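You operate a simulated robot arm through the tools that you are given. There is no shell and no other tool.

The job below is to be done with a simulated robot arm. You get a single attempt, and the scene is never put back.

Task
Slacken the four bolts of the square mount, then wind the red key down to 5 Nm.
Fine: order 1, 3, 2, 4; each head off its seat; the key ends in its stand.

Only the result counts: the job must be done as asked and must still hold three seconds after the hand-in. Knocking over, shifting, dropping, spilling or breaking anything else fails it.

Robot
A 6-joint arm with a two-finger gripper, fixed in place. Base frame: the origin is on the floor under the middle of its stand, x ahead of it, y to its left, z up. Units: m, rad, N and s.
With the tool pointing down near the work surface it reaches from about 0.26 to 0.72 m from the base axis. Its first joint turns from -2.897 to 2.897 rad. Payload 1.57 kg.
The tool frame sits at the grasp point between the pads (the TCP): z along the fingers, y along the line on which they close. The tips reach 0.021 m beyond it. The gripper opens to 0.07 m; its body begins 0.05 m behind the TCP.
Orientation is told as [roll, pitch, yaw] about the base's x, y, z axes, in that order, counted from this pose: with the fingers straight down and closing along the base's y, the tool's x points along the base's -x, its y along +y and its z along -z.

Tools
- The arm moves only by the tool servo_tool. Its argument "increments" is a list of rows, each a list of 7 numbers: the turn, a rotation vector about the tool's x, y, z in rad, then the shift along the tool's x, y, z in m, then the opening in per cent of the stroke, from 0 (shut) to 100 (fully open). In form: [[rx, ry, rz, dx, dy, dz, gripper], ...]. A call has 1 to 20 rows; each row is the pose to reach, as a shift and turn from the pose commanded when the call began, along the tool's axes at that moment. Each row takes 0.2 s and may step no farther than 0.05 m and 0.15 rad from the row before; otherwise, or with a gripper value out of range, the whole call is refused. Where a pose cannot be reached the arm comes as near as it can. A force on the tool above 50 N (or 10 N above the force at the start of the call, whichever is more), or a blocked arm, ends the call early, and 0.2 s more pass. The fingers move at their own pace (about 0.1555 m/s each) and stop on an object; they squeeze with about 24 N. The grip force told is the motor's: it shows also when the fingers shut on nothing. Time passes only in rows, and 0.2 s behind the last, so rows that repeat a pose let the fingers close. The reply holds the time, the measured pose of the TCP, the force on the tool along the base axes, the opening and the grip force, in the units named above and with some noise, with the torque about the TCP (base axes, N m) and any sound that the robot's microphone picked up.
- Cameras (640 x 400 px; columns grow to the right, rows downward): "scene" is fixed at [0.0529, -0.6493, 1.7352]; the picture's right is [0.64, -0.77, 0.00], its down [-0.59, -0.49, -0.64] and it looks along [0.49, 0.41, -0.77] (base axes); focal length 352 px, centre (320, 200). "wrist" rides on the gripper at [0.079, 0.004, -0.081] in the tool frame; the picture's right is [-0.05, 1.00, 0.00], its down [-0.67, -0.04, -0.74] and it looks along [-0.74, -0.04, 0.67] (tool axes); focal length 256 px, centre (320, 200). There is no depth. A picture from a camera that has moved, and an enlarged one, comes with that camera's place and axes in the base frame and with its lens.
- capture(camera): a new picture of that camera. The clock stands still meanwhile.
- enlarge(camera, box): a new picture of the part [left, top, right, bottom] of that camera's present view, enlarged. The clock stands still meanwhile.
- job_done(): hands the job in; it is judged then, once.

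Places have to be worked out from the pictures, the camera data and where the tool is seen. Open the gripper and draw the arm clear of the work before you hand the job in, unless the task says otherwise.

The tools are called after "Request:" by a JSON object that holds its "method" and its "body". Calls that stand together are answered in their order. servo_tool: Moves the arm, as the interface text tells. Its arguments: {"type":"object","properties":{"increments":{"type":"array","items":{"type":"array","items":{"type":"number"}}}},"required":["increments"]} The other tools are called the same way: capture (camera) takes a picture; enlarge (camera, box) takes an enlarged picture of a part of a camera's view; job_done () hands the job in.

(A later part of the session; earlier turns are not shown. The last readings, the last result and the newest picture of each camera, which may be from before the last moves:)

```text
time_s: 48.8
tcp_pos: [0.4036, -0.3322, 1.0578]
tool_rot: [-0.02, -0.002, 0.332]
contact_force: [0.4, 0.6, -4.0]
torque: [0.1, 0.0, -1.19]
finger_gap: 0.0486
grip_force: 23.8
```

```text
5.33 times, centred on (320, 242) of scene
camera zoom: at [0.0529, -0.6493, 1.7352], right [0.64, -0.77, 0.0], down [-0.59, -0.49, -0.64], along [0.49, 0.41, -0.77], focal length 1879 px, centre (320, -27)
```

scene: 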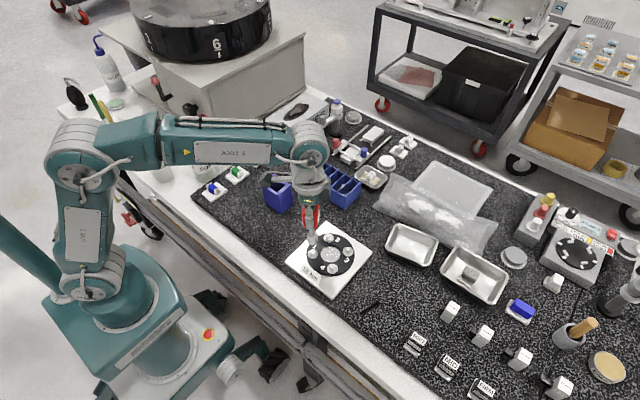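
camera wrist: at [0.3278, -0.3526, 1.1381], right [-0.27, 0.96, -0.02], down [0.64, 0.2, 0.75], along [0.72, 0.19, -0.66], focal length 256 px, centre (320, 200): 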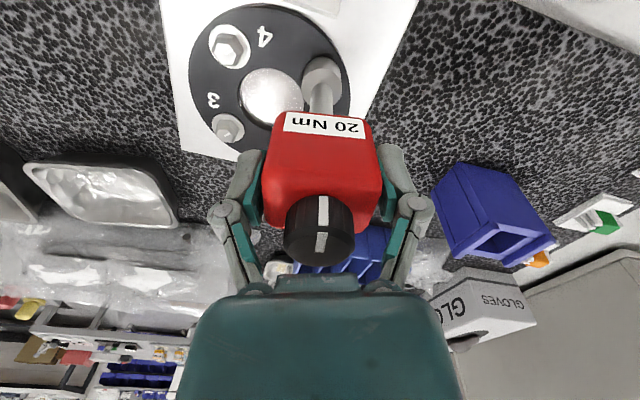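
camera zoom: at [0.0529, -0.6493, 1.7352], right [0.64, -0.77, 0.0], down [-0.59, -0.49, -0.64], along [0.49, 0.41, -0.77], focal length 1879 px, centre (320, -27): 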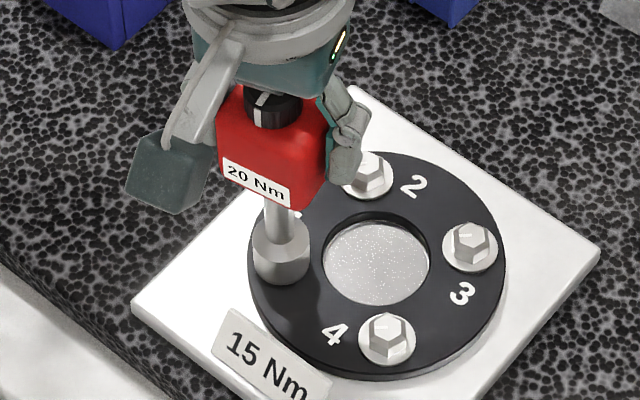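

The key is twisting in the grip: bolt 1 has come to its end of travel. I ease back 0.15 rad to relieve it and then lift off to inspect.

Request:
{"method": "servo_tool", "body": {"increments": [[0, 0.001, 0.05, 0, 0, 0, 0], [0, 0.002, 0.1, 0, 0, 0, 0], [0, 0.003, 0.15, 0, 0, 0, 0]]}}

Request:
{"method": "enlarge", "body": {"camera": "wrist", "box": [220, 20, 420, 300]}}

```text
time_s: 49.6
tcp_pos: [0.4025, -0.3325, 1.0575]
tool_rot: [-0.016, -0.002, 0.179]
contact_force: [0.4, -1.3, -9.3]
torque: [-0.08, 0.02, 0.0]
finger_gap: 0.0484
grip_force: 23.6
```

```text
1.43 times, centred on (320, 160) of wrist
camera zoom: at [0.326, -0.341, 1.1383], right [-0.13, 0.99, -0.02], down [0.66, 0.1, 0.75], along [0.74, 0.08, -0.67], focal length 366 px, centre (320, 257)
```

zoom: 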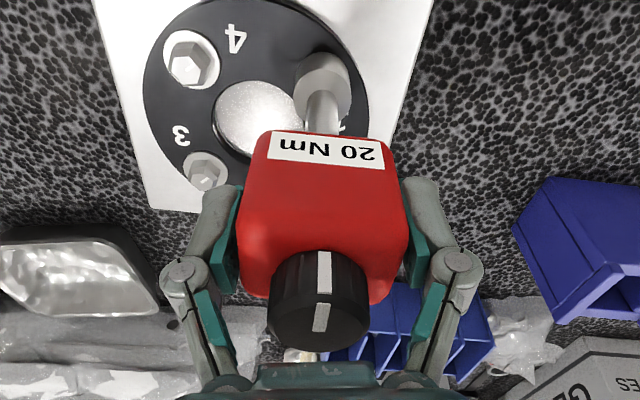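

Request:
{"method": "servo_tool", "body": {"increments": [[0, 0, 0, 0, 0.0001, -0.004, 0], [0, 0, 0, 0, 0.0002, -0.008, 0], [0, 0, 0, 0, 0.0003, -0.014, 0], [0, 0, 0, 0, 0.0005, -0.024, 0], [0, 0, 0, 0, 0.0008, -0.044, 0], [0, 0, 0, 0, 0.0011, -0.06, 0], [0, 0, 0, 0, 0.0011, -0.06, 0]]}}

Request:
{"method": "enlarge", "body": {"camera": "scene", "box": [308, 240, 332, 265]}}

Request:
{"method": "enlarge", "body": {"camera": "wrist", "box": [290, 0, 360, 60]}}

Request:
{"method": "capture", "body": {"camera": "wrist"}}

```text
time_s: 51.2
tcp_pos: [0.4014, -0.3299, 1.1185]
tool_rot: [-0.019, -0.002, 0.181]
contact_force: [0.1, 0.6, -3.2]
torque: [-0.01, -0.02, 0.0]
finger_gap: 0.0468
grip_force: 23.8
```

```text
16.00 times, centred on (320, 252) of scene
camera zoom: at [0.0529, -0.6493, 1.7352], right [0.64, -0.77, 0.0], down [-0.59, -0.49, -0.64], along [0.49, 0.41, -0.77], focal length 5636 px, centre (320, -640)
```

zoom: 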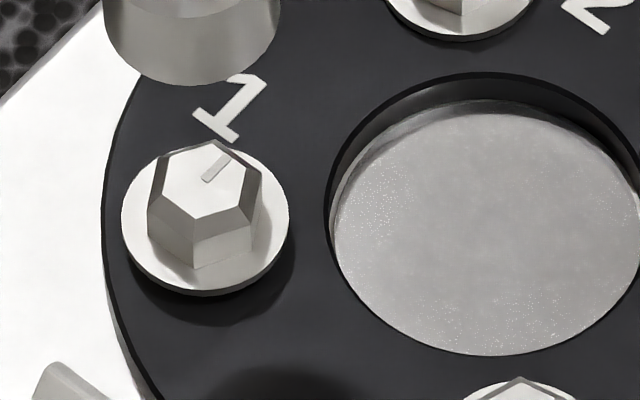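

```text
6.67 times, centred on (325, 30) of wrist
camera zoom: at [0.3249, -0.3383, 1.1989], right [-0.13, 0.99, -0.02], down [0.66, 0.1, 0.75], along [0.74, 0.08, -0.66], focal length 1707 px, centre (287, 1333)
```

zoom: 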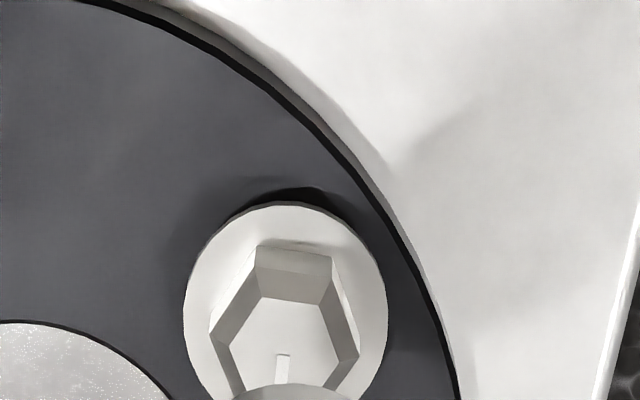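

```text
taken
camera wrist: at [0.3249, -0.3383, 1.1989], right [-0.13, 0.99, -0.02], down [0.66, 0.1, 0.75], along [0.74, 0.08, -0.66], focal length 256 px, centre (320, 200)
```

wrist: 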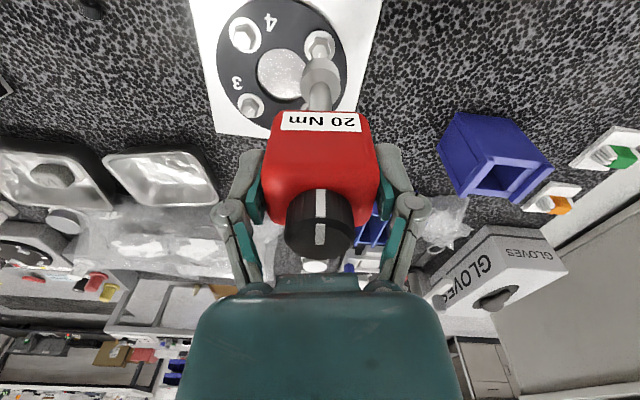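

Bolt 1 has turned about 236° in total and its head now stands clear of the seat with a visible shadow gap. Next is bolt 3 at about (0.469, -0.398); I go there at height while winding the tool clockwise for a long stroke.

Request:
{"method": "servo_tool", "body": {"increments": [[0, 0.0027, 0.14, -0.0135, -0.0198, 0, 0], [0.0005, 0.0053, 0.28, -0.027, -0.0397, 0, 0], [0.001, 0.008, 0.42, -0.0405, -0.0595, 0, 0], [0.001, 0.0106, 0.56, -0.054, -0.0794, 0, 0], [0.001, 0.0133, 0.7, -0.054, -0.0794, 0, 0], [0.002, 0.016, 0.84, -0.054, -0.0794, 0, 0], [0.002, 0.0186, 0.98, -0.054, -0.0794, 0, 0], [0.002, 0.0213, 1.12, -0.054, -0.0794, 0, 0], [0.002, 0.024, 1.26, -0.054, -0.0794, 0, 0], [0.003, 0.0266, 1.4, -0.054, -0.0794, 0, 0], [0.003, 0.0293, 1.54, -0.054, -0.0794, 0, 0], [0.003, 0.0319, 1.68, -0.054, -0.0794, 0, 0], [0.003, 0.0346, 1.82, -0.054, -0.0794, 0, 0], [0.004, 0.0372, 1.96, -0.054, -0.0794, 0, 0], [0.004, 0.0399, 2.1, -0.054, -0.0794, 0, 0], [0.004, 0.0426, 2.24, -0.054, -0.0794, 0, 0], [0.004, 0.0452, 2.38, -0.054, -0.0794, 0, 0], [0.005, 0.0479, 2.52, -0.054, -0.0794, 0, 0], [0.005, 0.0505, 2.66, -0.054, -0.0794, 0, 0], [0.005, 0.0532, 2.8, -0.054, -0.0794, 0, 0]]}}

```text
time_s: 55.4
tcp_pos: [0.4698, -0.3979, 1.1189]
tool_rot: [-0.021, -0.002, -2.623]
contact_force: [-0.1, 0.0, -2.7]
torque: [-0.03, 0.01, 0.02]
finger_gap: 0.0465
grip_force: 24.0
```

Request:
{"method": "servo_tool", "body": {"increments": [[0, 0.0027, 0.14, 0, 0, 0, 0], [0.0005, 0.0053, 0.28, 0, 0, 0, 0], [0.0005, 0.006, 0.325, 0, 0, 0, 0], [0.0005, 0.006, 0.325, 0, 0, 0, 0]]}}

Request:
{"method": "enlarge", "body": {"camera": "wrist", "box": [250, 0, 390, 140]}}

Request:
{"method": "enlarge", "body": {"camera": "wrist", "box": [220, 90, 420, 280]}}

Request:
{"method": "enlarge", "body": {"camera": "scene", "box": [310, 195, 370, 275]}}

```text
time_s: 56.4
tcp_pos: [0.469, -0.3989, 1.1191]
tool_rot: [-0.021, -0.002, -2.945]
contact_force: [-0.6, -0.9, -2.6]
torque: [0.01, -0.05, 0.03]
finger_gap: 0.0465
grip_force: 24.1
```

```text
2.86 times, centred on (320, 70) of wrist
camera zoom: at [0.5503, -0.3894, 1.2], right [0.14, -0.99, -0.02], down [-0.66, -0.11, 0.75], along [-0.74, -0.09, -0.67], focal length 731 px, centre (320, 571)
```

zoom: 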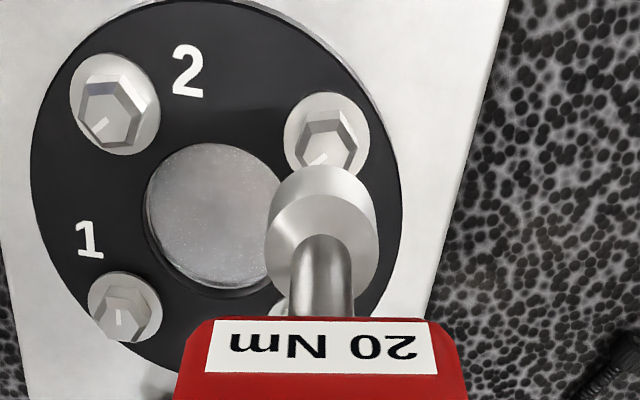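

```text
2.11 times, centred on (320, 185) of wrist
camera zoom: at [0.5503, -0.3894, 1.2], right [0.14, -0.99, -0.02], down [-0.66, -0.11, 0.75], along [-0.74, -0.09, -0.67], focal length 539 px, centre (320, 232)
```

zoom: 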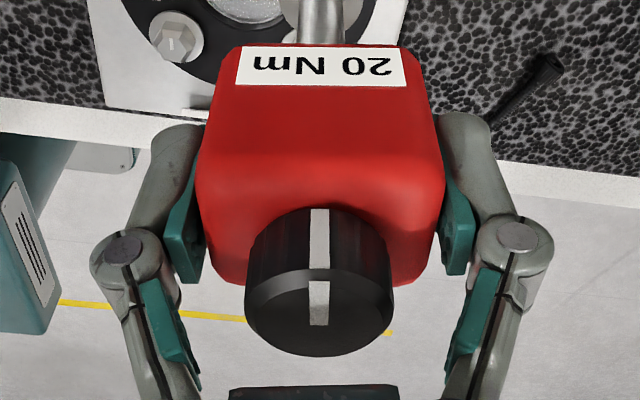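

```text
5.00 times, centred on (340, 235) of scene
camera zoom: at [0.0529, -0.6493, 1.7352], right [0.64, -0.77, 0.0], down [-0.59, -0.49, -0.64], along [0.49, 0.41, -0.77], focal length 1761 px, centre (220, 25)
```

zoom: 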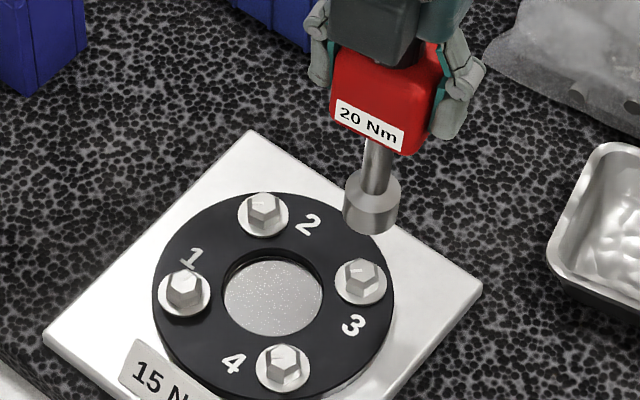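

The key now appears flush again (knob and socket both centred), so the tool's leftover roll of -0.021 should be removed. I level the tool and recheck.

Request:
{"method": "servo_tool", "body": {"increments": [[-0.021, 0.002, 0, 0, 0, 0, 0], [-0.021, 0.002, 0, 0, 0, 0, 0]]}}

Request:
{"method": "enlarge", "body": {"camera": "scene", "box": [325, 190, 375, 255]}}

Request:
{"method": "enlarge", "body": {"camera": "wrist", "box": [270, 0, 370, 140]}}

```text
time_s: 57.0
tcp_pos: [0.4701, -0.3975, 1.1192]
tool_rot: [0.0, -0.001, -2.944]
contact_force: [-0.4, -0.6, -2.8]
torque: [0.03, -0.01, 0.01]
finger_gap: 0.0465
grip_force: 24.0
```

```text
6.15 times, centred on (350, 222) of scene
camera zoom: at [0.0529, -0.6493, 1.7352], right [0.64, -0.77, 0.0], down [-0.59, -0.49, -0.64], along [0.49, 0.41, -0.77], focal length 2168 px, centre (135, 62)
```

zoom: 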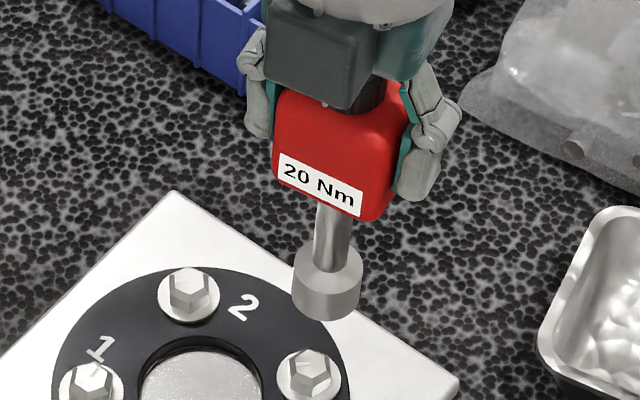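

```text
2.86 times, centred on (320, 70) of wrist
camera zoom: at [0.55, -0.3875, 1.2003], right [0.14, -0.99, 0.0], down [-0.66, -0.09, 0.74], along [-0.74, -0.11, -0.67], focal length 731 px, centre (320, 571)
```

zoom: 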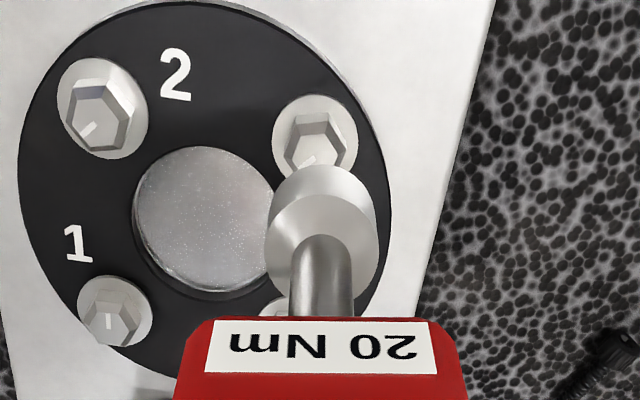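

The socket needs to shift about (-0.8, +1.6) mm to be over bolt 3. I make that trim and lower to ~10 mm above the head.

Request:
{"method": "servo_tool", "body": {"increments": [[0, 0, 0, -0.0005, -0.0017, 0.015, 0], [0, 0, 0, -0.0005, -0.0017, 0.03, 0], [0, 0, 0, -0.0005, -0.0017, 0.043, 0], [0, 0, 0, -0.0005, -0.0017, 0.043, 0]]}}

Request:
{"method": "enlarge", "body": {"camera": "scene", "box": [325, 225, 365, 275]}}

Request:
{"method": "enlarge", "body": {"camera": "wrist", "box": [270, 0, 370, 120]}}

```text
time_s: 58.0
tcp_pos: [0.4684, -0.3974, 1.0761]
tool_rot: [0.004, 0.0, -2.945]
contact_force: [-0.5, 0.5, -1.9]
torque: [0.01, -0.01, 0.02]
finger_gap: 0.0464
grip_force: 24.1
```

```text
8.00 times, centred on (345, 250) of scene
camera zoom: at [0.0529, -0.6493, 1.7352], right [0.64, -0.77, 0.0], down [-0.59, -0.49, -0.64], along [0.49, 0.41, -0.77], focal length 2818 px, centre (120, -200)
```

zoom: 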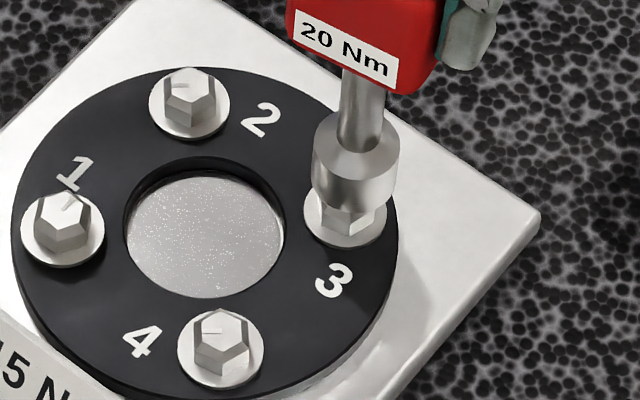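

```text
3.33 times, centred on (320, 60) of wrist
camera zoom: at [0.5489, -0.3867, 1.1574], right [0.14, -0.99, 0.0], down [-0.66, -0.09, 0.74], along [-0.74, -0.11, -0.67], focal length 853 px, centre (320, 667)
```

zoom: 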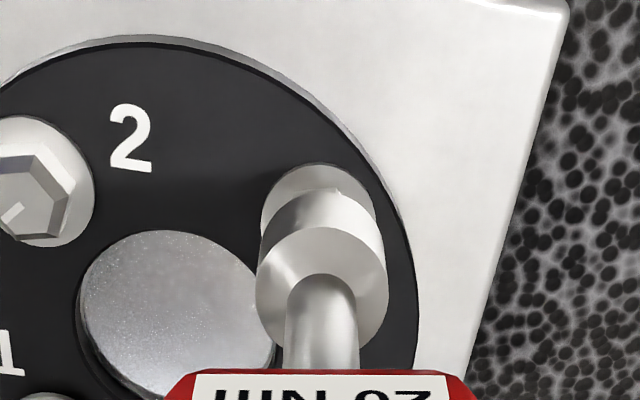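

Nearly aligned (0.6–0.8 mm off); I trim and lower the socket onto bolt 3 until it rests on the washer with light force.

Request:
{"method": "servo_tool", "body": {"increments": [[0, 0, 0, -0.0005, -0.0006, 0.004, 0], [0, 0, 0, -0.0005, -0.0006, 0.008, 0], [0, 0, 0, -0.0005, -0.0006, 0.012, 0], [0, 0, 0, -0.0005, -0.0006, 0.015, 0], [0, 0, 0, -0.0005, -0.0006, 0.018, 0], [0, 0, 0, -0.0005, -0.0006, 0.02, 0], [0, 0, 0, -0.0005, -0.0006, 0.02, 0]]}}

Request:
{"method": "enlarge", "body": {"camera": "scene", "box": [325, 225, 365, 275]}}

```text
time_s: 59.6
tcp_pos: [0.4687, -0.3958, 1.0563]
tool_rot: [0.002, 0.0, -2.945]
contact_force: [-1.8, -1.3, 7.3]
torque: [-0.09, 0.19, -0.01]
finger_gap: 0.0462
grip_force: 24.1
```

```text
8.00 times, centred on (345, 250) of scene
camera zoom: at [0.0529, -0.6493, 1.7352], right [0.64, -0.77, 0.0], down [-0.59, -0.49, -0.64], along [0.49, 0.41, -0.77], focal length 2818 px, centre (120, -200)
```

zoom: 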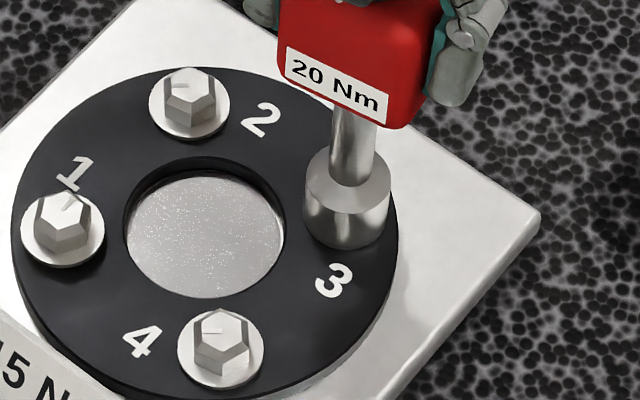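

Socket rests fully on bolt 3's washer (about 10 N). I relax the push, then open the fingers slightly so the key stands on the bolt on its own, to re-grip it flush.

Request:
{"method": "servo_tool", "body": {"increments": [[0, 0, 0, 0, 0, -0.0008, 0], [0, 0, 0, 0, 0, -0.0014, 0], [0, 0, 0, 0, 0, -0.0014, 66], [0, 0, 0, 0, 0, -0.0014, 69], [0, 0, 0, 0, 0, -0.0014, 72], [0, 0, 0, 0, 0, -0.0014, 75]]}}

Request:
{"method": "enlarge", "body": {"camera": "scene", "box": [320, 185, 380, 270]}}

Request:
{"method": "enlarge", "body": {"camera": "wrist", "box": [220, 20, 420, 280]}}

```text
time_s: 61.0
tcp_pos: [0.4701, -0.3968, 1.0571]
tool_rot: [0.001, -0.001, -2.943]
contact_force: [0.6, 0.2, -0.7]
torque: [0.01, 0.0, -0.03]
finger_gap: 0.0524
grip_force: 0.1
```

```text
4.71 times, centred on (350, 228) of scene
camera zoom: at [0.0529, -0.6493, 1.7352], right [0.64, -0.77, 0.0], down [-0.59, -0.49, -0.64], along [0.49, 0.41, -0.77], focal length 1658 px, centre (179, 71)
```

zoom: 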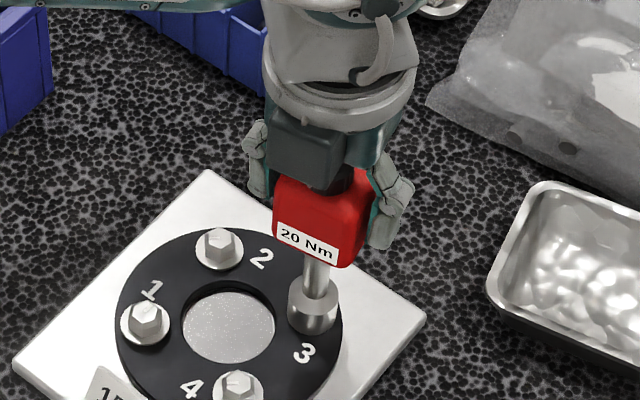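

```text
1.54 times, centred on (320, 150) of wrist
camera zoom: at [0.5488, -0.3854, 1.139], right [0.14, -0.99, 0.0], down [-0.66, -0.09, 0.74], along [-0.74, -0.11, -0.67], focal length 394 px, centre (320, 277)
```

zoom: 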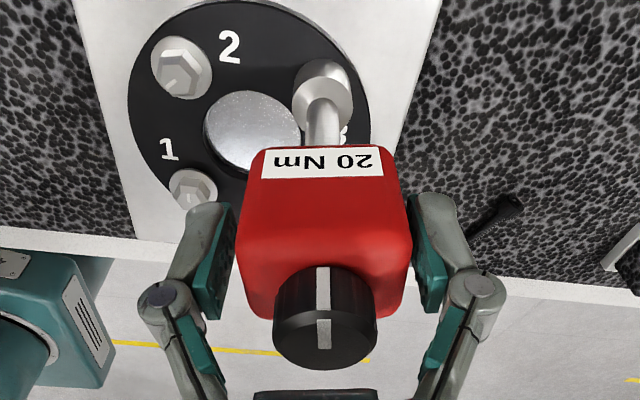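

The key stands steadily on bolt 3 by itself and is centred between the pads. I lower the gripper 3 mm to the original grip height and close again.

Request:
{"method": "servo_tool", "body": {"increments": [[0, 0, 0, 0, 0, 0.0015, 76], [0, 0, 0, 0, 0, 0.003, 76], [0, 0, 0, 0, 0, 0.003, 71], [0, 0, 0, 0, 0, 0.003, 67], [0, 0, 0, 0, 0, 0.003, 64], [0, 0, 0, 0, 0, 0.003, 50], [0, 0, 0, 0, 0, 0.003, 0], [0, 0, 0, 0, 0, 0.003, 0]]}}

Request:
{"method": "enlarge", "body": {"camera": "wrist", "box": [220, 20, 420, 280]}}

Request:
{"method": "enlarge", "body": {"camera": "scene", "box": [320, 185, 380, 270]}}

```text
time_s: 62.8
tcp_pos: [0.4687, -0.3964, 1.0543]
tool_rot: [0.003, 0.0, -2.945]
contact_force: [-0.6, -1.2, 5.3]
torque: [-0.07, 0.08, 0.0]
finger_gap: 0.0459
grip_force: 23.3
```

```text
1.54 times, centred on (320, 150) of wrist
camera zoom: at [0.5489, -0.3853, 1.1361], right [0.14, -0.99, 0.0], down [-0.66, -0.09, 0.74], along [-0.74, -0.11, -0.67], focal length 394 px, centre (320, 277)
```

zoom: 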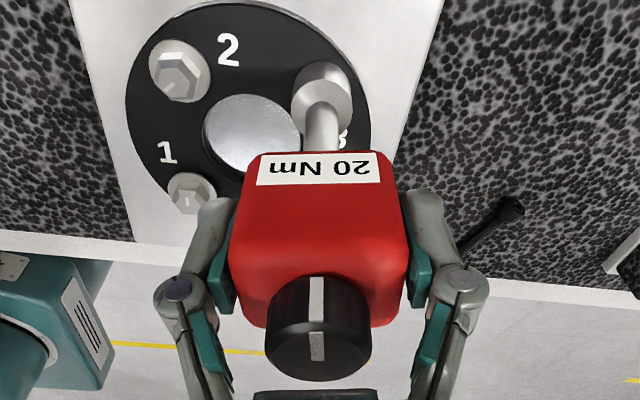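

```text
4.71 times, centred on (350, 228) of scene
camera zoom: at [0.0529, -0.6493, 1.7352], right [0.64, -0.77, 0.0], down [-0.59, -0.49, -0.64], along [0.49, 0.41, -0.77], focal length 1658 px, centre (179, 71)
```

zoom: 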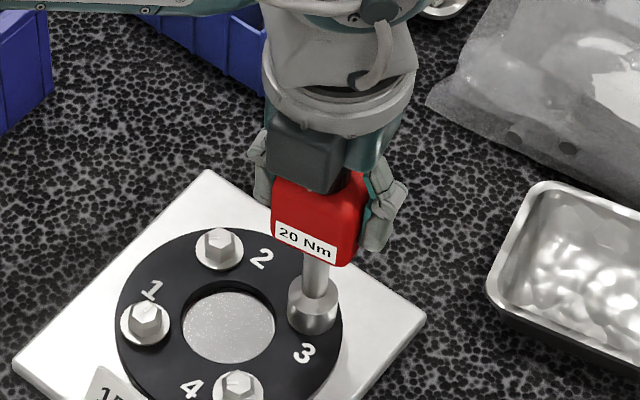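

Re-gripped flush (gap 45.9 mm). I raise 1.5 mm to unload the washer and start turning bolt 3 counter-clockwise.

Request:
{"method": "servo_tool", "body": {"increments": [[0, 0, 0, 0, 0, -0.0008, 0], [0, 0, 0, 0, 0, -0.0015, 0], [0, 0, -0.08, 0, 0, -0.0015, 0], [0, 0, -0.16, 0, 0, -0.0015, 0], [0, 0, -0.24, 0, 0, -0.0015, 0], [0, 0, -0.32, 0, 0, -0.0015, 0], [0, 0, -0.4, 0, 0, -0.0015, 0]]}}

```text
time_s: 64.4
tcp_pos: [0.4673, -0.3965, 1.0547]
tool_rot: [-0.001, -0.001, -2.543]
contact_force: [-1.6, 2.2, -7.1]
torque: [0.34, 0.12, -0.2]
finger_gap: 0.046
grip_force: 24.2
```

Breakaway torque of -0.2 N·m shows as on bolt 1. I trim and go on in 0.5 rad steps.

Request:
{"method": "servo_tool", "body": {"increments": [[0, 0, -0.05, 0, -0.0005, 0.0006, 0], [0, 0, -0.15, 0, -0.0005, 0.0006, 0], [0, 0, -0.25, 0, -0.0005, 0.0006, 0], [0, 0, -0.35, 0, -0.0005, 0.0006, 0], [0, 0, -0.45, 0, -0.0005, 0.0006, 0], [0, 0, -0.55, 0, -0.0005, 0.0006, 0]]}}

```text
time_s: 65.8
tcp_pos: [0.4686, -0.3956, 1.0554]
tool_rot: [-0.001, -0.001, -1.994]
contact_force: [-6.4, -1.4, -6.4]
torque: [-0.12, 0.62, -0.02]
finger_gap: 0.0454
grip_force: 23.9
```

Request:
{"method": "servo_tool", "body": {"increments": [[0, 0, 0, -0.0008, -0.001, 0, 0], [0, 0, -0.1, -0.0008, -0.001, 0, 0], [0, 0, -0.2, -0.0008, -0.001, 0, 0], [0, 0, -0.3, -0.0008, -0.001, 0, 0], [0, 0, -0.4, -0.0008, -0.001, 0, 0]]}}

```text
time_s: 67.0
tcp_pos: [0.4678, -0.3959, 1.0562]
tool_rot: [0.001, -0.001, -1.594]
contact_force: [0.0, -1.4, -0.4]
torque: [-0.05, 0.05, 0.01]
finger_gap: 0.0458
grip_force: 23.7
```

Request:
{"method": "servo_tool", "body": {"increments": [[0, 0, -0.1, 0, 0, 0, 0], [0, 0, -0.2, 0, 0, 0, 0], [0, 0, -0.3, 0, 0, 0, 0], [0, 0, -0.4, 0, 0, 0, 0], [0, 0, -0.5, 0, 0, 0, 0]]}}

```text
time_s: 68.2
tcp_pos: [0.4659, -0.3964, 1.0556]
tool_rot: [0.0, 0.0, -1.092]
contact_force: [1.5, 0.0, -1.0]
torque: [-0.06, -0.15, 0.01]
finger_gap: 0.0457
grip_force: 23.9
```

Loads stay small. I continue another 0.5 rad with a slight trim.

Request:
{"method": "servo_tool", "body": {"increments": [[0, 0, -0.1, 0, 0.0003, 0, 0], [0, 0, -0.2, 0, 0.0003, 0, 0], [0, 0, -0.3, 0, 0.0003, 0, 0], [0, 0, -0.4, 0, 0.0003, 0, 0], [0, 0, -0.5, 0, 0.0003, 0, 0]]}}

Request:
{"method": "enlarge", "body": {"camera": "scene", "box": [320, 195, 380, 270]}}

```text
time_s: 69.4
tcp_pos: [0.4675, -0.3949, 1.0558]
tool_rot: [-0.002, 0.0, -0.595]
contact_force: [0.2, -7.5, -0.2]
torque: [-0.85, 0.12, -0.03]
finger_gap: 0.0458
grip_force: 23.6
```

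```text
5.33 times, centred on (350, 232) of scene
camera zoom: at [0.0529, -0.6493, 1.7352], right [0.64, -0.77, 0.0], down [-0.59, -0.49, -0.64], along [0.49, 0.41, -0.77], focal length 1879 px, centre (160, 27)
```

zoom: 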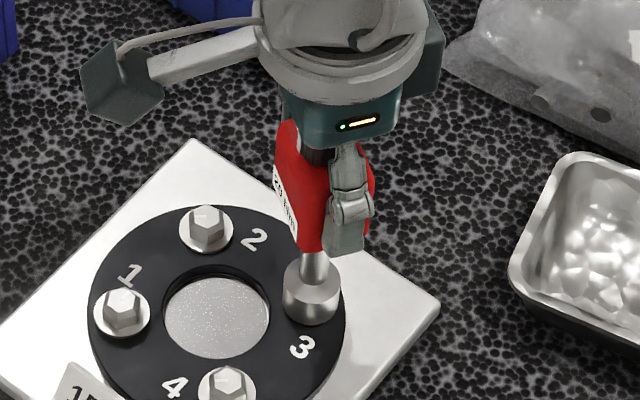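

Request:
{"method": "servo_tool", "body": {"increments": [[0, 0, 0, -0.0008, -0.0012, 0, 0], [0, 0, -0.1, -0.0008, -0.0012, 0, 0], [0, 0, -0.2, -0.0008, -0.0012, 0, 0], [0, 0, -0.3, -0.0008, -0.0012, 0, 0], [0, 0, -0.4, -0.0008, -0.0012, 0, 0]]}}

```text
time_s: 70.6
tcp_pos: [0.4662, -0.3976, 1.0551]
tool_rot: [-0.002, 0.0, -0.193]
contact_force: [-7.7, -0.3, 0.9]
torque: [0.05, 0.75, -0.03]
finger_gap: 0.0459
grip_force: 24.0
```

Request:
{"method": "servo_tool", "body": {"increments": [[0, 0, 0, 0.0015, -0.0003, -0.0003, 0], [0, 0, -0.1, 0.0015, -0.0003, -0.0003, 0], [0, 0, -0.2, 0.0015, -0.0003, -0.0003, 0], [0, 0, -0.3, 0.0015, -0.0003, -0.0003, 0], [0, 0, -0.4, 0.0015, -0.0003, -0.0003, 0]]}}

```text
time_s: 71.8
tcp_pos: [0.4656, -0.3962, 1.056]
tool_rot: [-0.001, -0.001, 0.207]
contact_force: [9.2, -0.6, -1.6]
torque: [0.01, -0.82, -0.04]
finger_gap: 0.0459
grip_force: 23.7
```

Request:
{"method": "servo_tool", "body": {"increments": [[0, 0, 0, -0.0009, -0.0002, 0, 0], [0, 0, -0.1, -0.0009, -0.0002, 0, 0], [0, 0, -0.2, -0.0009, -0.0002, 0, 0], [0, 0, -0.3, -0.0009, -0.0002, 0, 0]]}}

```text
time_s: 72.8
tcp_pos: [0.4656, -0.3986, 1.055]
tool_rot: [0.001, -0.001, 0.507]
contact_force: [2.7, -1.1, -3.0]
torque: [-0.15, -0.31, -0.03]
finger_gap: 0.0458
grip_force: 24.1
```

Request:
{"method": "servo_tool", "body": {"increments": [[0, 0, -0.1, -0.0003, 0, 0, 0], [0, 0, -0.2, -0.0003, 0, 0, 0], [0, 0, -0.3, -0.0003, 0, 0, 0]]}}

```text
time_s: 73.6
tcp_pos: [0.4664, -0.3986, 1.0555]
tool_rot: [-0.001, 0.002, 0.807]
contact_force: [-0.5, -5.2, -3.8]
torque: [-0.46, 0.07, -0.01]
finger_gap: 0.0453
grip_force: 24.0
```

Request:
{"method": "servo_tool", "body": {"increments": [[0, 0, -0.05, 0.0005, -0.0005, 0, 0], [0, 0, -0.12, 0.0005, -0.0005, 0, 0], [0, 0, -0.2, 0.0005, -0.0005, 0, 0]]}}

```text
time_s: 74.4
tcp_pos: [0.4665, -0.3978, 1.055]
tool_rot: [0.0, -0.002, 1.008]
contact_force: [-1.2, -2.6, -3.0]
torque: [-0.29, 0.25, 0.0]
finger_gap: 0.0456
grip_force: 24.5
```

Request:
{"method": "servo_tool", "body": {"increments": [[0, 0, -0.05, 0.0002, -0.0003, 0, 0], [0, 0, -0.1, 0.0002, -0.0003, 0, 0], [0, 0, -0.15, 0.0002, -0.0003, 0, 0]]}}

```text
time_s: 75.2
tcp_pos: [0.4673, -0.3986, 1.0557]
tool_rot: [-0.001, 0.002, 1.155]
contact_force: [-4.1, -1.4, 0.1]
torque: [-0.17, 0.4, 0.01]
finger_gap: 0.0457
grip_force: 23.6
```

Request:
{"method": "servo_tool", "body": {"increments": [[0, 0, -0.04, 0.0002, 0.0005, 0, 0], [0, 0, -0.08, 0.0002, 0.0005, 0, 0], [0, 0, -0.12, 0.0002, 0.0005, 0, 0]]}}

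```text
time_s: 76.0
tcp_pos: [0.4672, -0.3984, 1.0563]
tool_rot: [-0.002, 0.003, 1.275]
contact_force: [0.8, -2.1, 3.7]
torque: [-0.13, -0.1, -0.87]
finger_gap: 0.0468
grip_force: 23.9
```

Torque rose to -0.87 N·m: bolt 3 has reached its end of travel. I back off 0.12 rad and lift off.

Request:
{"method": "servo_tool", "body": {"increments": [[0, 0, 0.06, 0, 0, 0, 0], [0, 0, 0.12, 0, 0, 0, 0], [0, 0, 0.12, 0, 0, -0.004, 0], [0, 0, 0.12, 0, 0, -0.008, 0], [0, 0, 0.12, 0, 0, -0.014, 0], [0, 0, 0.12, 0, 0, -0.03, 0], [0, 0, 0.12, 0, 0, -0.05, 0], [0, 0, 0.12, 0, 0, -0.065, 0], [0, 0, 0.12, 0, 0, -0.065, 0]]}}

Request:
{"method": "enlarge", "body": {"camera": "scene", "box": [300, 220, 360, 280]}}

Request:
{"method": "enlarge", "body": {"camera": "wrist", "box": [220, 20, 420, 280]}}

Request:
{"method": "enlarge", "body": {"camera": "scene", "box": [335, 240, 359, 265]}}

```text
time_s: 78.0
tcp_pos: [0.465, -0.399, 1.121]
tool_rot: [-0.001, -0.001, 1.155]
contact_force: [0.7, 0.4, -2.4]
torque: [-0.03, -0.04, 0.03]
finger_gap: 0.0457
grip_force: 24.2
```

```text
6.67 times, centred on (330, 250) of scene
camera zoom: at [0.0529, -0.6493, 1.7352], right [0.64, -0.77, 0.0], down [-0.59, -0.49, -0.64], along [0.49, 0.41, -0.77], focal length 2348 px, centre (253, -133)
```

zoom: 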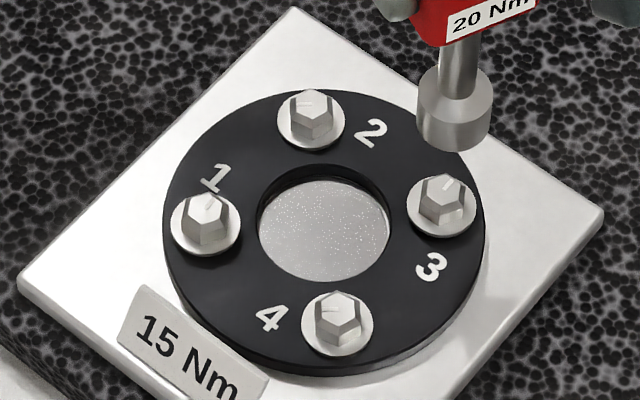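

```text
1.54 times, centred on (320, 150) of wrist
camera zoom: at [0.4312, -0.47, 1.2017], right [-0.89, 0.45, 0.0], down [0.3, 0.6, 0.74], along [0.34, 0.66, -0.67], focal length 394 px, centre (320, 277)
```

zoom: 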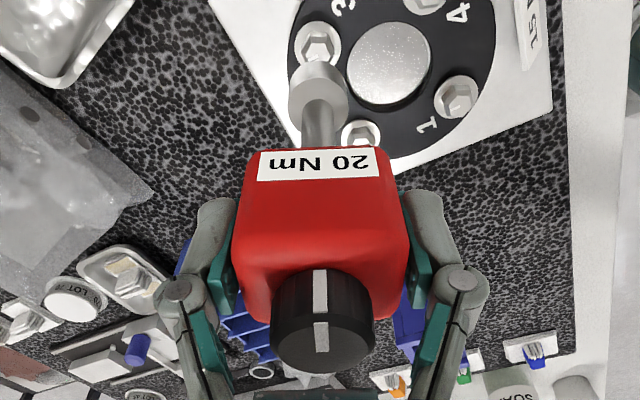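

```text
16.00 times, centred on (347, 252) of scene
camera zoom: at [0.0529, -0.6493, 1.7352], right [0.64, -0.77, 0.0], down [-0.59, -0.49, -0.64], along [0.49, 0.41, -0.77], focal length 5636 px, centre (-112, -640)
```

zoom: 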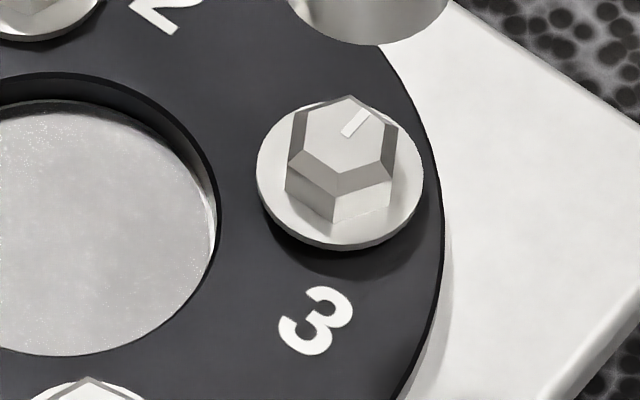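

Bolt 3's mark now matches bolt 1's and its head is raised. Next is bolt 2 near (0.4675, -0.3325); I move over at height while winding the tool clockwise to yaw ≈ -2.95.

Request:
{"method": "servo_tool", "body": {"increments": [[0, 0, 0.14, -0.0206, 0.0082, 0, 0], [0, 0, 0.28, -0.0412, 0.0164, 0, 0], [0, 0, 0.42, -0.0618, 0.0246, 0, 0], [0, 0, 0.56, -0.0618, 0.0246, 0, 0], [0, 0, 0.7, -0.0618, 0.0246, 0, 0], [0, 0, 0.84, -0.0618, 0.0246, 0, 0], [0, 0, 0.98, -0.0618, 0.0246, 0, 0], [0, 0, 1.12, -0.0618, 0.0246, 0, 0], [0, 0, 1.26, -0.0618, 0.0246, 0, 0], [0, 0, 1.4, -0.0618, 0.0246, 0, 0], [0, 0, 1.54, -0.0618, 0.0246, 0, 0], [0, 0, 1.68, -0.0618, 0.0246, 0, 0], [0, 0, 1.82, -0.0618, 0.0246, 0, 0], [0, 0, 1.96, -0.0618, 0.0246, 0, 0], [0, 0, 2.1, -0.0618, 0.0246, 0, 0], [0, 0, 2.24, -0.0618, 0.0246, 0, 0], [0, 0, 2.38, -0.0618, 0.0246, 0, 0], [0, 0, 2.52, -0.0618, 0.0246, 0, 0], [0, 0, 2.66, -0.0618, 0.0246, 0, 0], [0, 0, 2.8, -0.0618, 0.0246, 0, 0]]}}

Request:
{"method": "servo_tool", "body": {"increments": [[0, 0, 0.14, 0, 0, 0, 0], [0, 0, 0.28, 0, 0, 0, 0], [0, 0, 0.42, 0, 0, 0, 0], [0, 0, 0.56, 0, 0, 0, 0], [0, 0, 0.7, 0, 0, 0, 0], [0, 0, 0.84, 0, 0, 0, 0], [0, 0, 0.98, 0, 0, 0, 0], [0, 0, 1.12, 0, 0, 0, 0], [0, 0, 1.26, 0, 0, 0, 0], [0, 0, 1.3, 0, 0, 0, 0], [0, 0, 1.3, 0, 0, 0, 0]]}}

Request:
{"method": "enlarge", "body": {"camera": "scene", "box": [305, 190, 365, 265]}}

Request:
{"method": "enlarge", "body": {"camera": "wrist", "box": [270, 0, 370, 140]}}

```text
time_s: 82.2
tcp_pos: [0.4683, -0.3326, 1.1206]
tool_rot: [-0.001, -0.001, -1.648]
contact_force: [0.7, 1.0, -3.6]
torque: [0.02, -0.01, -0.03]
finger_gap: 0.0454
grip_force: 23.8
```

```text
time_s: 84.6
tcp_pos: [0.4684, -0.3314, 1.1207]
tool_rot: [0.001, 0.001, -2.946]
contact_force: [0.2, -0.4, -2.7]
torque: [0.0, -0.02, -0.04]
finger_gap: 0.0458
grip_force: 23.5
```

```text
5.33 times, centred on (335, 228) of scene
camera zoom: at [0.0529, -0.6493, 1.7352], right [0.64, -0.77, 0.0], down [-0.59, -0.49, -0.64], along [0.49, 0.41, -0.77], focal length 1879 px, centre (240, 53)
```

zoom: 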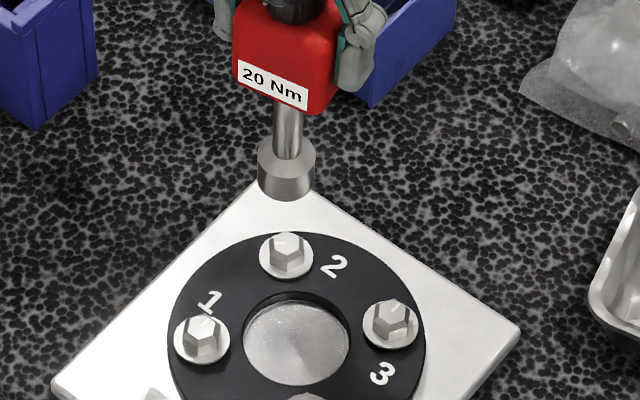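

```text
2.86 times, centred on (320, 70) of wrist
camera zoom: at [0.549, -0.3204, 1.2023], right [0.14, -0.99, 0.0], down [-0.66, -0.09, 0.74], along [-0.74, -0.11, -0.67], focal length 731 px, centre (320, 571)
```

zoom: 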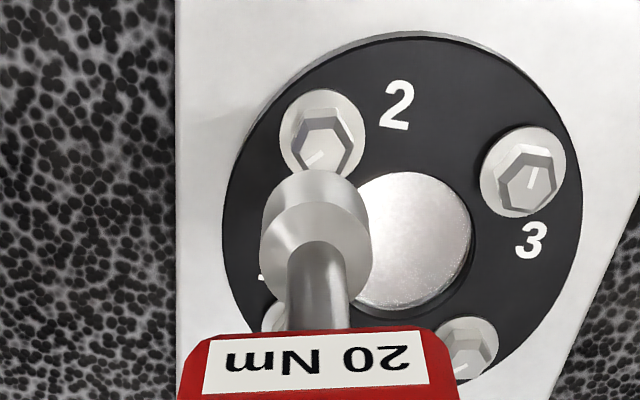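

Socket needs about 2 mm in -y to be over bolt 2. I trim and lower to ~13 mm above.

Request:
{"method": "servo_tool", "body": {"increments": [[0, 0, 0, -0.0003, 0.0021, 0.015, 0], [0, 0, 0, -0.0003, 0.0021, 0.03, 0], [0, 0, 0, -0.0003, 0.0021, 0.045, 0], [0, 0, 0, -0.0003, 0.0021, 0.045, 0]]}}

Request:
{"method": "enlarge", "body": {"camera": "scene", "box": [315, 215, 355, 265]}}

Request:
{"method": "enlarge", "body": {"camera": "wrist", "box": [270, 0, 370, 120]}}

```text
time_s: 85.6
tcp_pos: [0.4697, -0.334, 1.0762]
tool_rot: [0.003, 0.001, -2.946]
contact_force: [0.7, 0.5, -1.4]
torque: [0.0, 0.0, -0.01]
finger_gap: 0.0456
grip_force: 23.7
```

```text
8.00 times, centred on (335, 240) of scene
camera zoom: at [0.0529, -0.6493, 1.7352], right [0.64, -0.77, 0.0], down [-0.59, -0.49, -0.64], along [0.49, 0.41, -0.77], focal length 2818 px, centre (200, -120)
```

zoom: 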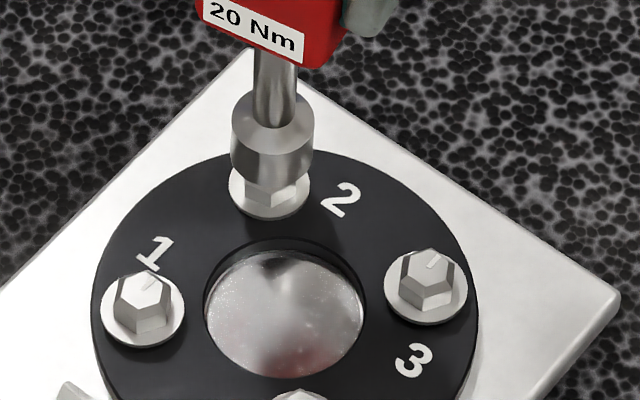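

```text
3.33 times, centred on (320, 60) of wrist
camera zoom: at [0.5491, -0.3227, 1.1567], right [0.14, -0.99, 0.0], down [-0.66, -0.09, 0.74], along [-0.74, -0.11, -0.67], focal length 853 px, centre (320, 667)
```

zoom: 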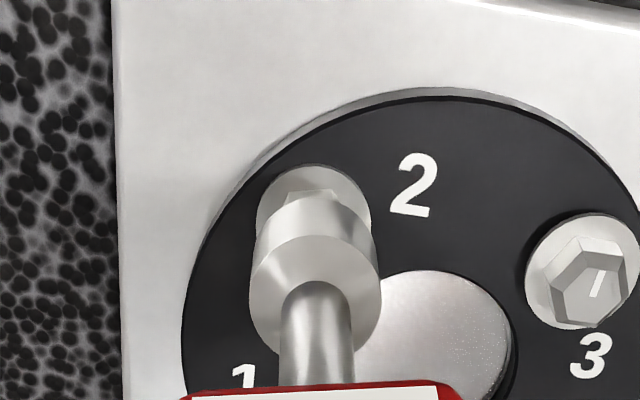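

Nearly on axis. I trim 0.6 mm and lower the socket onto bolt 2 until it rests on the washer.

Request:
{"method": "servo_tool", "body": {"increments": [[0, 0, 0, 0.0006, -0.0005, 0.005, 0], [0, 0, 0, 0.0006, -0.0005, 0.01, 0], [0, 0, 0, 0.0006, -0.0005, 0.014, 0], [0, 0, 0, 0.0006, -0.0005, 0.018, 0], [0, 0, 0, 0.0006, -0.0005, 0.021, 0], [0, 0, 0, 0.0006, -0.0005, 0.023, 0], [0, 0, 0, 0.0006, -0.0005, 0.023, 0]]}}

Request:
{"method": "enlarge", "body": {"camera": "scene", "box": [315, 215, 355, 265]}}

```text
time_s: 87.2
tcp_pos: [0.4678, -0.332, 1.0545]
tool_rot: [0.005, 0.003, -2.943]
contact_force: [-0.2, 0.4, 25.8]
torque: [0.04, -0.1, -0.14]
finger_gap: 0.0461
grip_force: 24.5
```

```text
8.00 times, centred on (335, 240) of scene
camera zoom: at [0.0529, -0.6493, 1.7352], right [0.64, -0.77, 0.0], down [-0.59, -0.49, -0.64], along [0.49, 0.41, -0.77], focal length 2818 px, centre (200, -120)
```

zoom: 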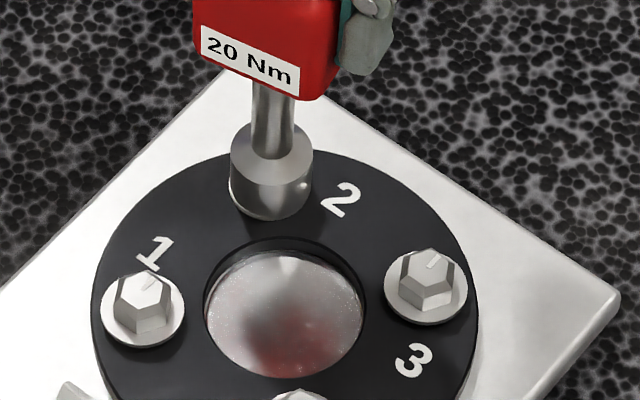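

It is seated with more push than wanted (28 N); I back the tool up about 2.5 mm, then open slightly to let the key stand and re-grip.

Request:
{"method": "servo_tool", "body": {"increments": [[0, 0, 0, 0, 0, -0.001, 0], [0, 0, 0, 0, 0, -0.002, 0], [0, 0, 0, 0, 0, -0.0025, 0], [0, 0, 0, 0, 0, -0.0025, 0]]}}

```text
time_s: 88.2
tcp_pos: [0.4691, -0.3328, 1.0546]
tool_rot: [0.001, -0.002, -2.945]
contact_force: [3.7, 2.0, 7.8]
torque: [0.03, -0.45, 0.05]
finger_gap: 0.0458
grip_force: 24.2
```

Request:
{"method": "servo_tool", "body": {"increments": [[0, 0, 0, 0.0005, 0, -0.001, 0], [0, 0, 0, 0.0005, 0, -0.0012, 66], [0, 0, 0, 0.0005, 0, -0.0012, 69], [0, 0, 0, 0.0005, 0, -0.0012, 72], [0, 0, 0, 0.0005, 0, -0.0012, 75], [0, 0, 0, 0.0005, 0, -0.0012, 76]]}}

Request:
{"method": "enlarge", "body": {"camera": "wrist", "box": [220, 20, 420, 280]}}

Request:
{"method": "enlarge", "body": {"camera": "scene", "box": [305, 180, 365, 260]}}

```text
time_s: 89.6
tcp_pos: [0.4689, -0.3334, 1.056]
tool_rot: [0.001, 0.001, -2.944]
contact_force: [-0.3, -0.7, 0.5]
torque: [-0.02, 0.02, -0.03]
finger_gap: 0.0531
grip_force: 0.1
```

```text
1.54 times, centred on (320, 150) of wrist
camera zoom: at [0.5498, -0.3222, 1.1373], right [0.14, -0.99, 0.0], down [-0.66, -0.09, 0.74], along [-0.74, -0.11, -0.67], focal length 394 px, centre (320, 277)
```

zoom: 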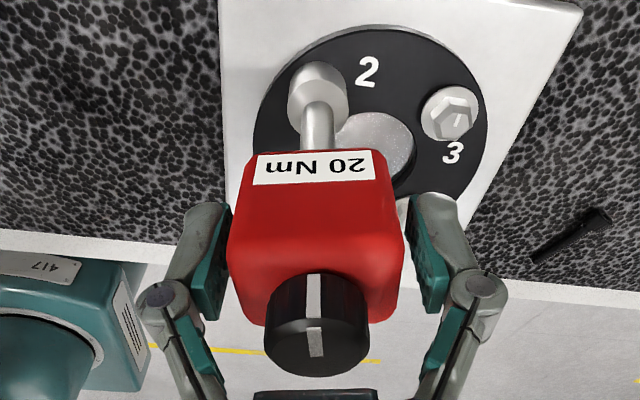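

```text
5.00 times, centred on (335, 220) of scene
camera zoom: at [0.0529, -0.6493, 1.7352], right [0.64, -0.77, 0.0], down [-0.59, -0.49, -0.64], along [0.49, 0.41, -0.77], focal length 1761 px, centre (245, 100)
```

zoom: 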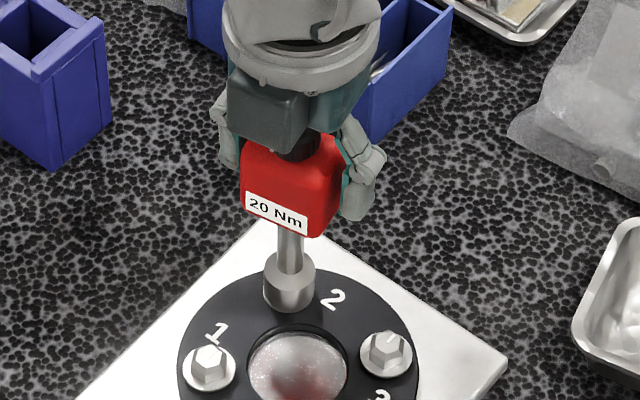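

The key stands upright on bolt 2; it is about 1.6 mm to the tool's -y side, so I centre the gripper on it, lower 1.5 mm and close.

Request:
{"method": "servo_tool", "body": {"increments": [[0, 0, 0, 0, -0.0008, 0.0007, 77], [0, 0, 0, 0, -0.0016, 0.0015, 77], [0, 0, 0, 0, -0.0016, 0.0015, 77], [0, 0, 0, 0, -0.0016, 0.0015, 72], [0, 0, 0, 0, -0.0016, 0.0015, 68], [0, 0, 0, 0, -0.0016, 0.0015, 64], [0, 0, 0, 0, -0.0016, 0.0015, 50], [0, 0, 0, 0, -0.0016, 0.0015, 0], [0, 0, 0, 0, -0.0016, 0.0015, 0]]}}

Request:
{"method": "enlarge", "body": {"camera": "wrist", "box": [220, 20, 420, 280]}}

```text
time_s: 91.6
tcp_pos: [0.4698, -0.332, 1.0556]
tool_rot: [0.001, 0.0, -2.944]
contact_force: [0.6, -1.6, 2.1]
torque: [-0.02, -0.1, 0.02]
finger_gap: 0.0456
grip_force: 23.9
```

```text
1.54 times, centred on (320, 150) of wrist
camera zoom: at [0.55, -0.3207, 1.1366], right [0.14, -0.99, 0.0], down [-0.66, -0.09, 0.74], along [-0.74, -0.11, -0.67], focal length 394 px, centre (320, 277)
```

zoom: 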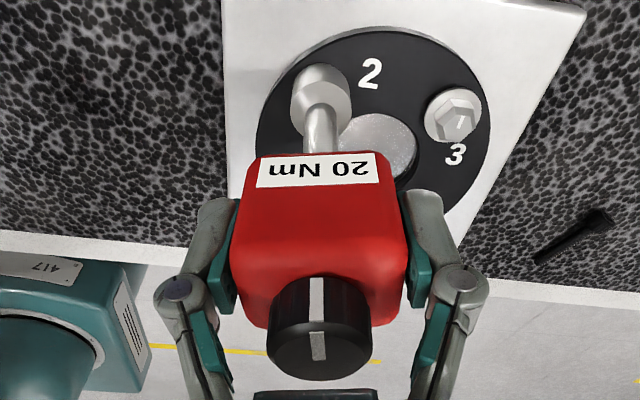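

Good grip and small loads. I raise 1 mm and begin turning bolt 2 counter-clockwise.

Request:
{"method": "servo_tool", "body": {"increments": [[0, 0, 0, 0, 0, -0.001, 0], [0, 0, -0.1, 0, 0, -0.001, 0], [0, 0, -0.2, 0, 0, -0.001, 0], [0, 0, -0.3, 0, 0, -0.001, 0], [0, 0, -0.4, 0, 0, -0.001, 0]]}}

```text
time_s: 92.8
tcp_pos: [0.4696, -0.3314, 1.0567]
tool_rot: [-0.002, -0.001, -2.542]
contact_force: [-4.1, 1.6, -1.3]
torque: [0.33, 0.39, -0.17]
finger_gap: 0.0456
grip_force: 24.2
```

Request:
{"method": "servo_tool", "body": {"increments": [[0, 0, -0.1, -0.0003, -0.0004, 0, 0], [0, 0, -0.2, -0.0003, -0.0004, 0, 0], [0, 0, -0.3, -0.0003, -0.0004, 0, 0], [0, 0, -0.4, -0.0003, -0.0004, 0, 0], [0, 0, -0.5, -0.0003, -0.0004, 0, 0]]}}

```text
time_s: 94.0
tcp_pos: [0.468, -0.3301, 1.0547]
tool_rot: [-0.001, -0.002, -2.042]
contact_force: [-6.9, 5.1, -3.5]
torque: [0.39, 0.53, -0.05]
finger_gap: 0.0459
grip_force: 23.6
```

Request:
{"method": "servo_tool", "body": {"increments": [[0, 0, 0, 0.0002, -0.0011, 0, 0], [0, 0, -0.1, 0.0002, -0.0011, 0, 0], [0, 0, -0.2, 0.0002, -0.0011, 0, 0], [0, 0, -0.3, 0.0002, -0.0011, 0, 0], [0, 0, -0.4, 0.0002, -0.0011, 0, 0]]}}

```text
time_s: 95.2
tcp_pos: [0.4676, -0.3302, 1.0535]
tool_rot: [0.001, -0.002, -1.642]
contact_force: [-0.1, 3.0, -2.7]
torque: [0.22, -0.08, 0.01]
finger_gap: 0.0459
grip_force: 24.2
```

Request:
{"method": "servo_tool", "body": {"increments": [[0, 0, -0.1, 0.0004, 0, 0, 0], [0, 0, -0.2, 0.0004, 0, 0, 0], [0, 0, -0.3, 0.0004, 0, 0, 0], [0, 0, -0.4, 0.0004, 0, 0, 0], [0, 0, -0.5, 0.0004, 0, 0, 0]]}}

```text
time_s: 96.4
tcp_pos: [0.4664, -0.3307, 1.056]
tool_rot: [0.0, -0.002, -1.142]
contact_force: [-3.7, -0.4, -0.7]
torque: [-0.07, 0.38, -0.04]
finger_gap: 0.0457
grip_force: 23.7
```

Request:
{"method": "servo_tool", "body": {"increments": [[0, 0, -0.1, 0.0002, -0.0004, 0, 0], [0, 0, -0.2, 0.0002, -0.0004, 0, 0], [0, 0, -0.3, 0.0002, -0.0004, 0, 0], [0, 0, -0.4, 0.0002, -0.0004, 0, 0]]}}

```text
time_s: 97.4
tcp_pos: [0.4665, -0.3305, 1.0548]
tool_rot: [0.0, 0.001, -0.743]
contact_force: [-4.4, -0.4, 0.3]
torque: [0.0, 0.41, -0.03]
finger_gap: 0.0458
grip_force: 23.7
```

Request:
{"method": "servo_tool", "body": {"increments": [[0, 0, -0.1, 0.0004, -0.0004, -0.0002, 0], [0, 0, -0.2, 0.0004, -0.0004, -0.0002, 0], [0, 0, -0.3, 0.0004, -0.0004, -0.0002, 0], [0, 0, -0.4, 0.0004, -0.0004, -0.0002, 0]]}}

```text
time_s: 98.4
tcp_pos: [0.4666, -0.3309, 1.0571]
tool_rot: [-0.002, 0.001, -0.344]
contact_force: [-6.0, -2.3, -3.1]
torque: [-0.18, 0.58, -0.05]
finger_gap: 0.0456
grip_force: 23.4
```

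Request:
{"method": "servo_tool", "body": {"increments": [[0, 0, -0.05, 0.0007, -0.0005, 0, 0], [0, 0, -0.15, 0.0007, -0.0005, 0, 0], [0, 0, -0.25, 0.0007, -0.0005, 0, 0], [0, 0, -0.35, 0.0007, -0.0005, 0, 0], [0, 0, -0.45, 0.0007, -0.0005, 0, 0]]}}

```text
time_s: 99.6
tcp_pos: [0.4658, -0.333, 1.0562]
tool_rot: [-0.002, -0.002, 0.107]
contact_force: [-3.0, -6.3, 1.1]
torque: [-0.66, 0.34, -0.02]
finger_gap: 0.0456
grip_force: 24.0
```

Request:
{"method": "servo_tool", "body": {"increments": [[0, 0, -0.05, 0.0005, -0.0008, -0.0002, 0], [0, 0, -0.15, 0.0005, -0.0008, -0.0002, 0], [0, 0, -0.25, 0.0005, -0.0008, -0.0002, 0], [0, 0, -0.35, 0.0005, -0.0008, -0.0002, 0], [0, 0, -0.4, 0.0005, -0.0008, -0.0002, 0]]}}

```text
time_s: 100.8
tcp_pos: [0.4666, -0.3326, 1.0547]
tool_rot: [-0.001, 0.0, 0.505]
contact_force: [-2.2, -5.2, 0.0]
torque: [-0.45, 0.15, 0.01]
finger_gap: 0.0457
grip_force: 24.6
```

Request:
{"method": "servo_tool", "body": {"increments": [[0, 0, -0.05, 0.0006, -0.0004, 0, 0], [0, 0, -0.15, 0.0006, -0.0004, 0, 0], [0, 0, -0.25, 0.0006, -0.0004, 0, 0], [0, 0, -0.35, 0.0006, -0.0004, 0, 0]]}}

```text
time_s: 101.8
tcp_pos: [0.4647, -0.3328, 1.0553]
tool_rot: [-0.003, 0.001, 0.857]
contact_force: [1.5, -2.7, 0.7]
torque: [-0.31, -0.17, -0.03]
finger_gap: 0.0458
grip_force: 24.2
```

Loads small; yaw 0.86 now. I go on in small steps toward the expected end of travel near yaw 1.25.

Request:
{"method": "servo_tool", "body": {"increments": [[0, 0, -0.06, 0.0002, -0.0003, -0.0002, 0], [0, 0, -0.12, 0.0002, -0.0003, -0.0002, 0], [0, 0, -0.18, 0.0002, -0.0003, -0.0002, 0], [0, 0, -0.24, 0.0002, -0.0003, -0.0002, 0]]}}

```text
time_s: 102.8
tcp_pos: [0.4655, -0.3336, 1.0563]
tool_rot: [0.001, 0.001, 1.096]
contact_force: [3.7, -4.9, -5.2]
torque: [-0.43, -0.3, -0.05]
finger_gap: 0.0455
grip_force: 24.2
```

Request:
{"method": "servo_tool", "body": {"increments": [[0, 0, -0.05, 0.0004, -0.0006, 0, 0], [0, 0, -0.1, 0.0004, -0.0006, 0, 0], [0, 0, -0.14, 0.0004, -0.0006, 0, 0]]}}

```text
time_s: 103.6
tcp_pos: [0.4662, -0.332, 1.0559]
tool_rot: [-0.002, 0.0, 1.236]
contact_force: [1.4, -2.9, -0.3]
torque: [0.0, 0.05, -0.82]
finger_gap: 0.0463
grip_force: 24.5
```

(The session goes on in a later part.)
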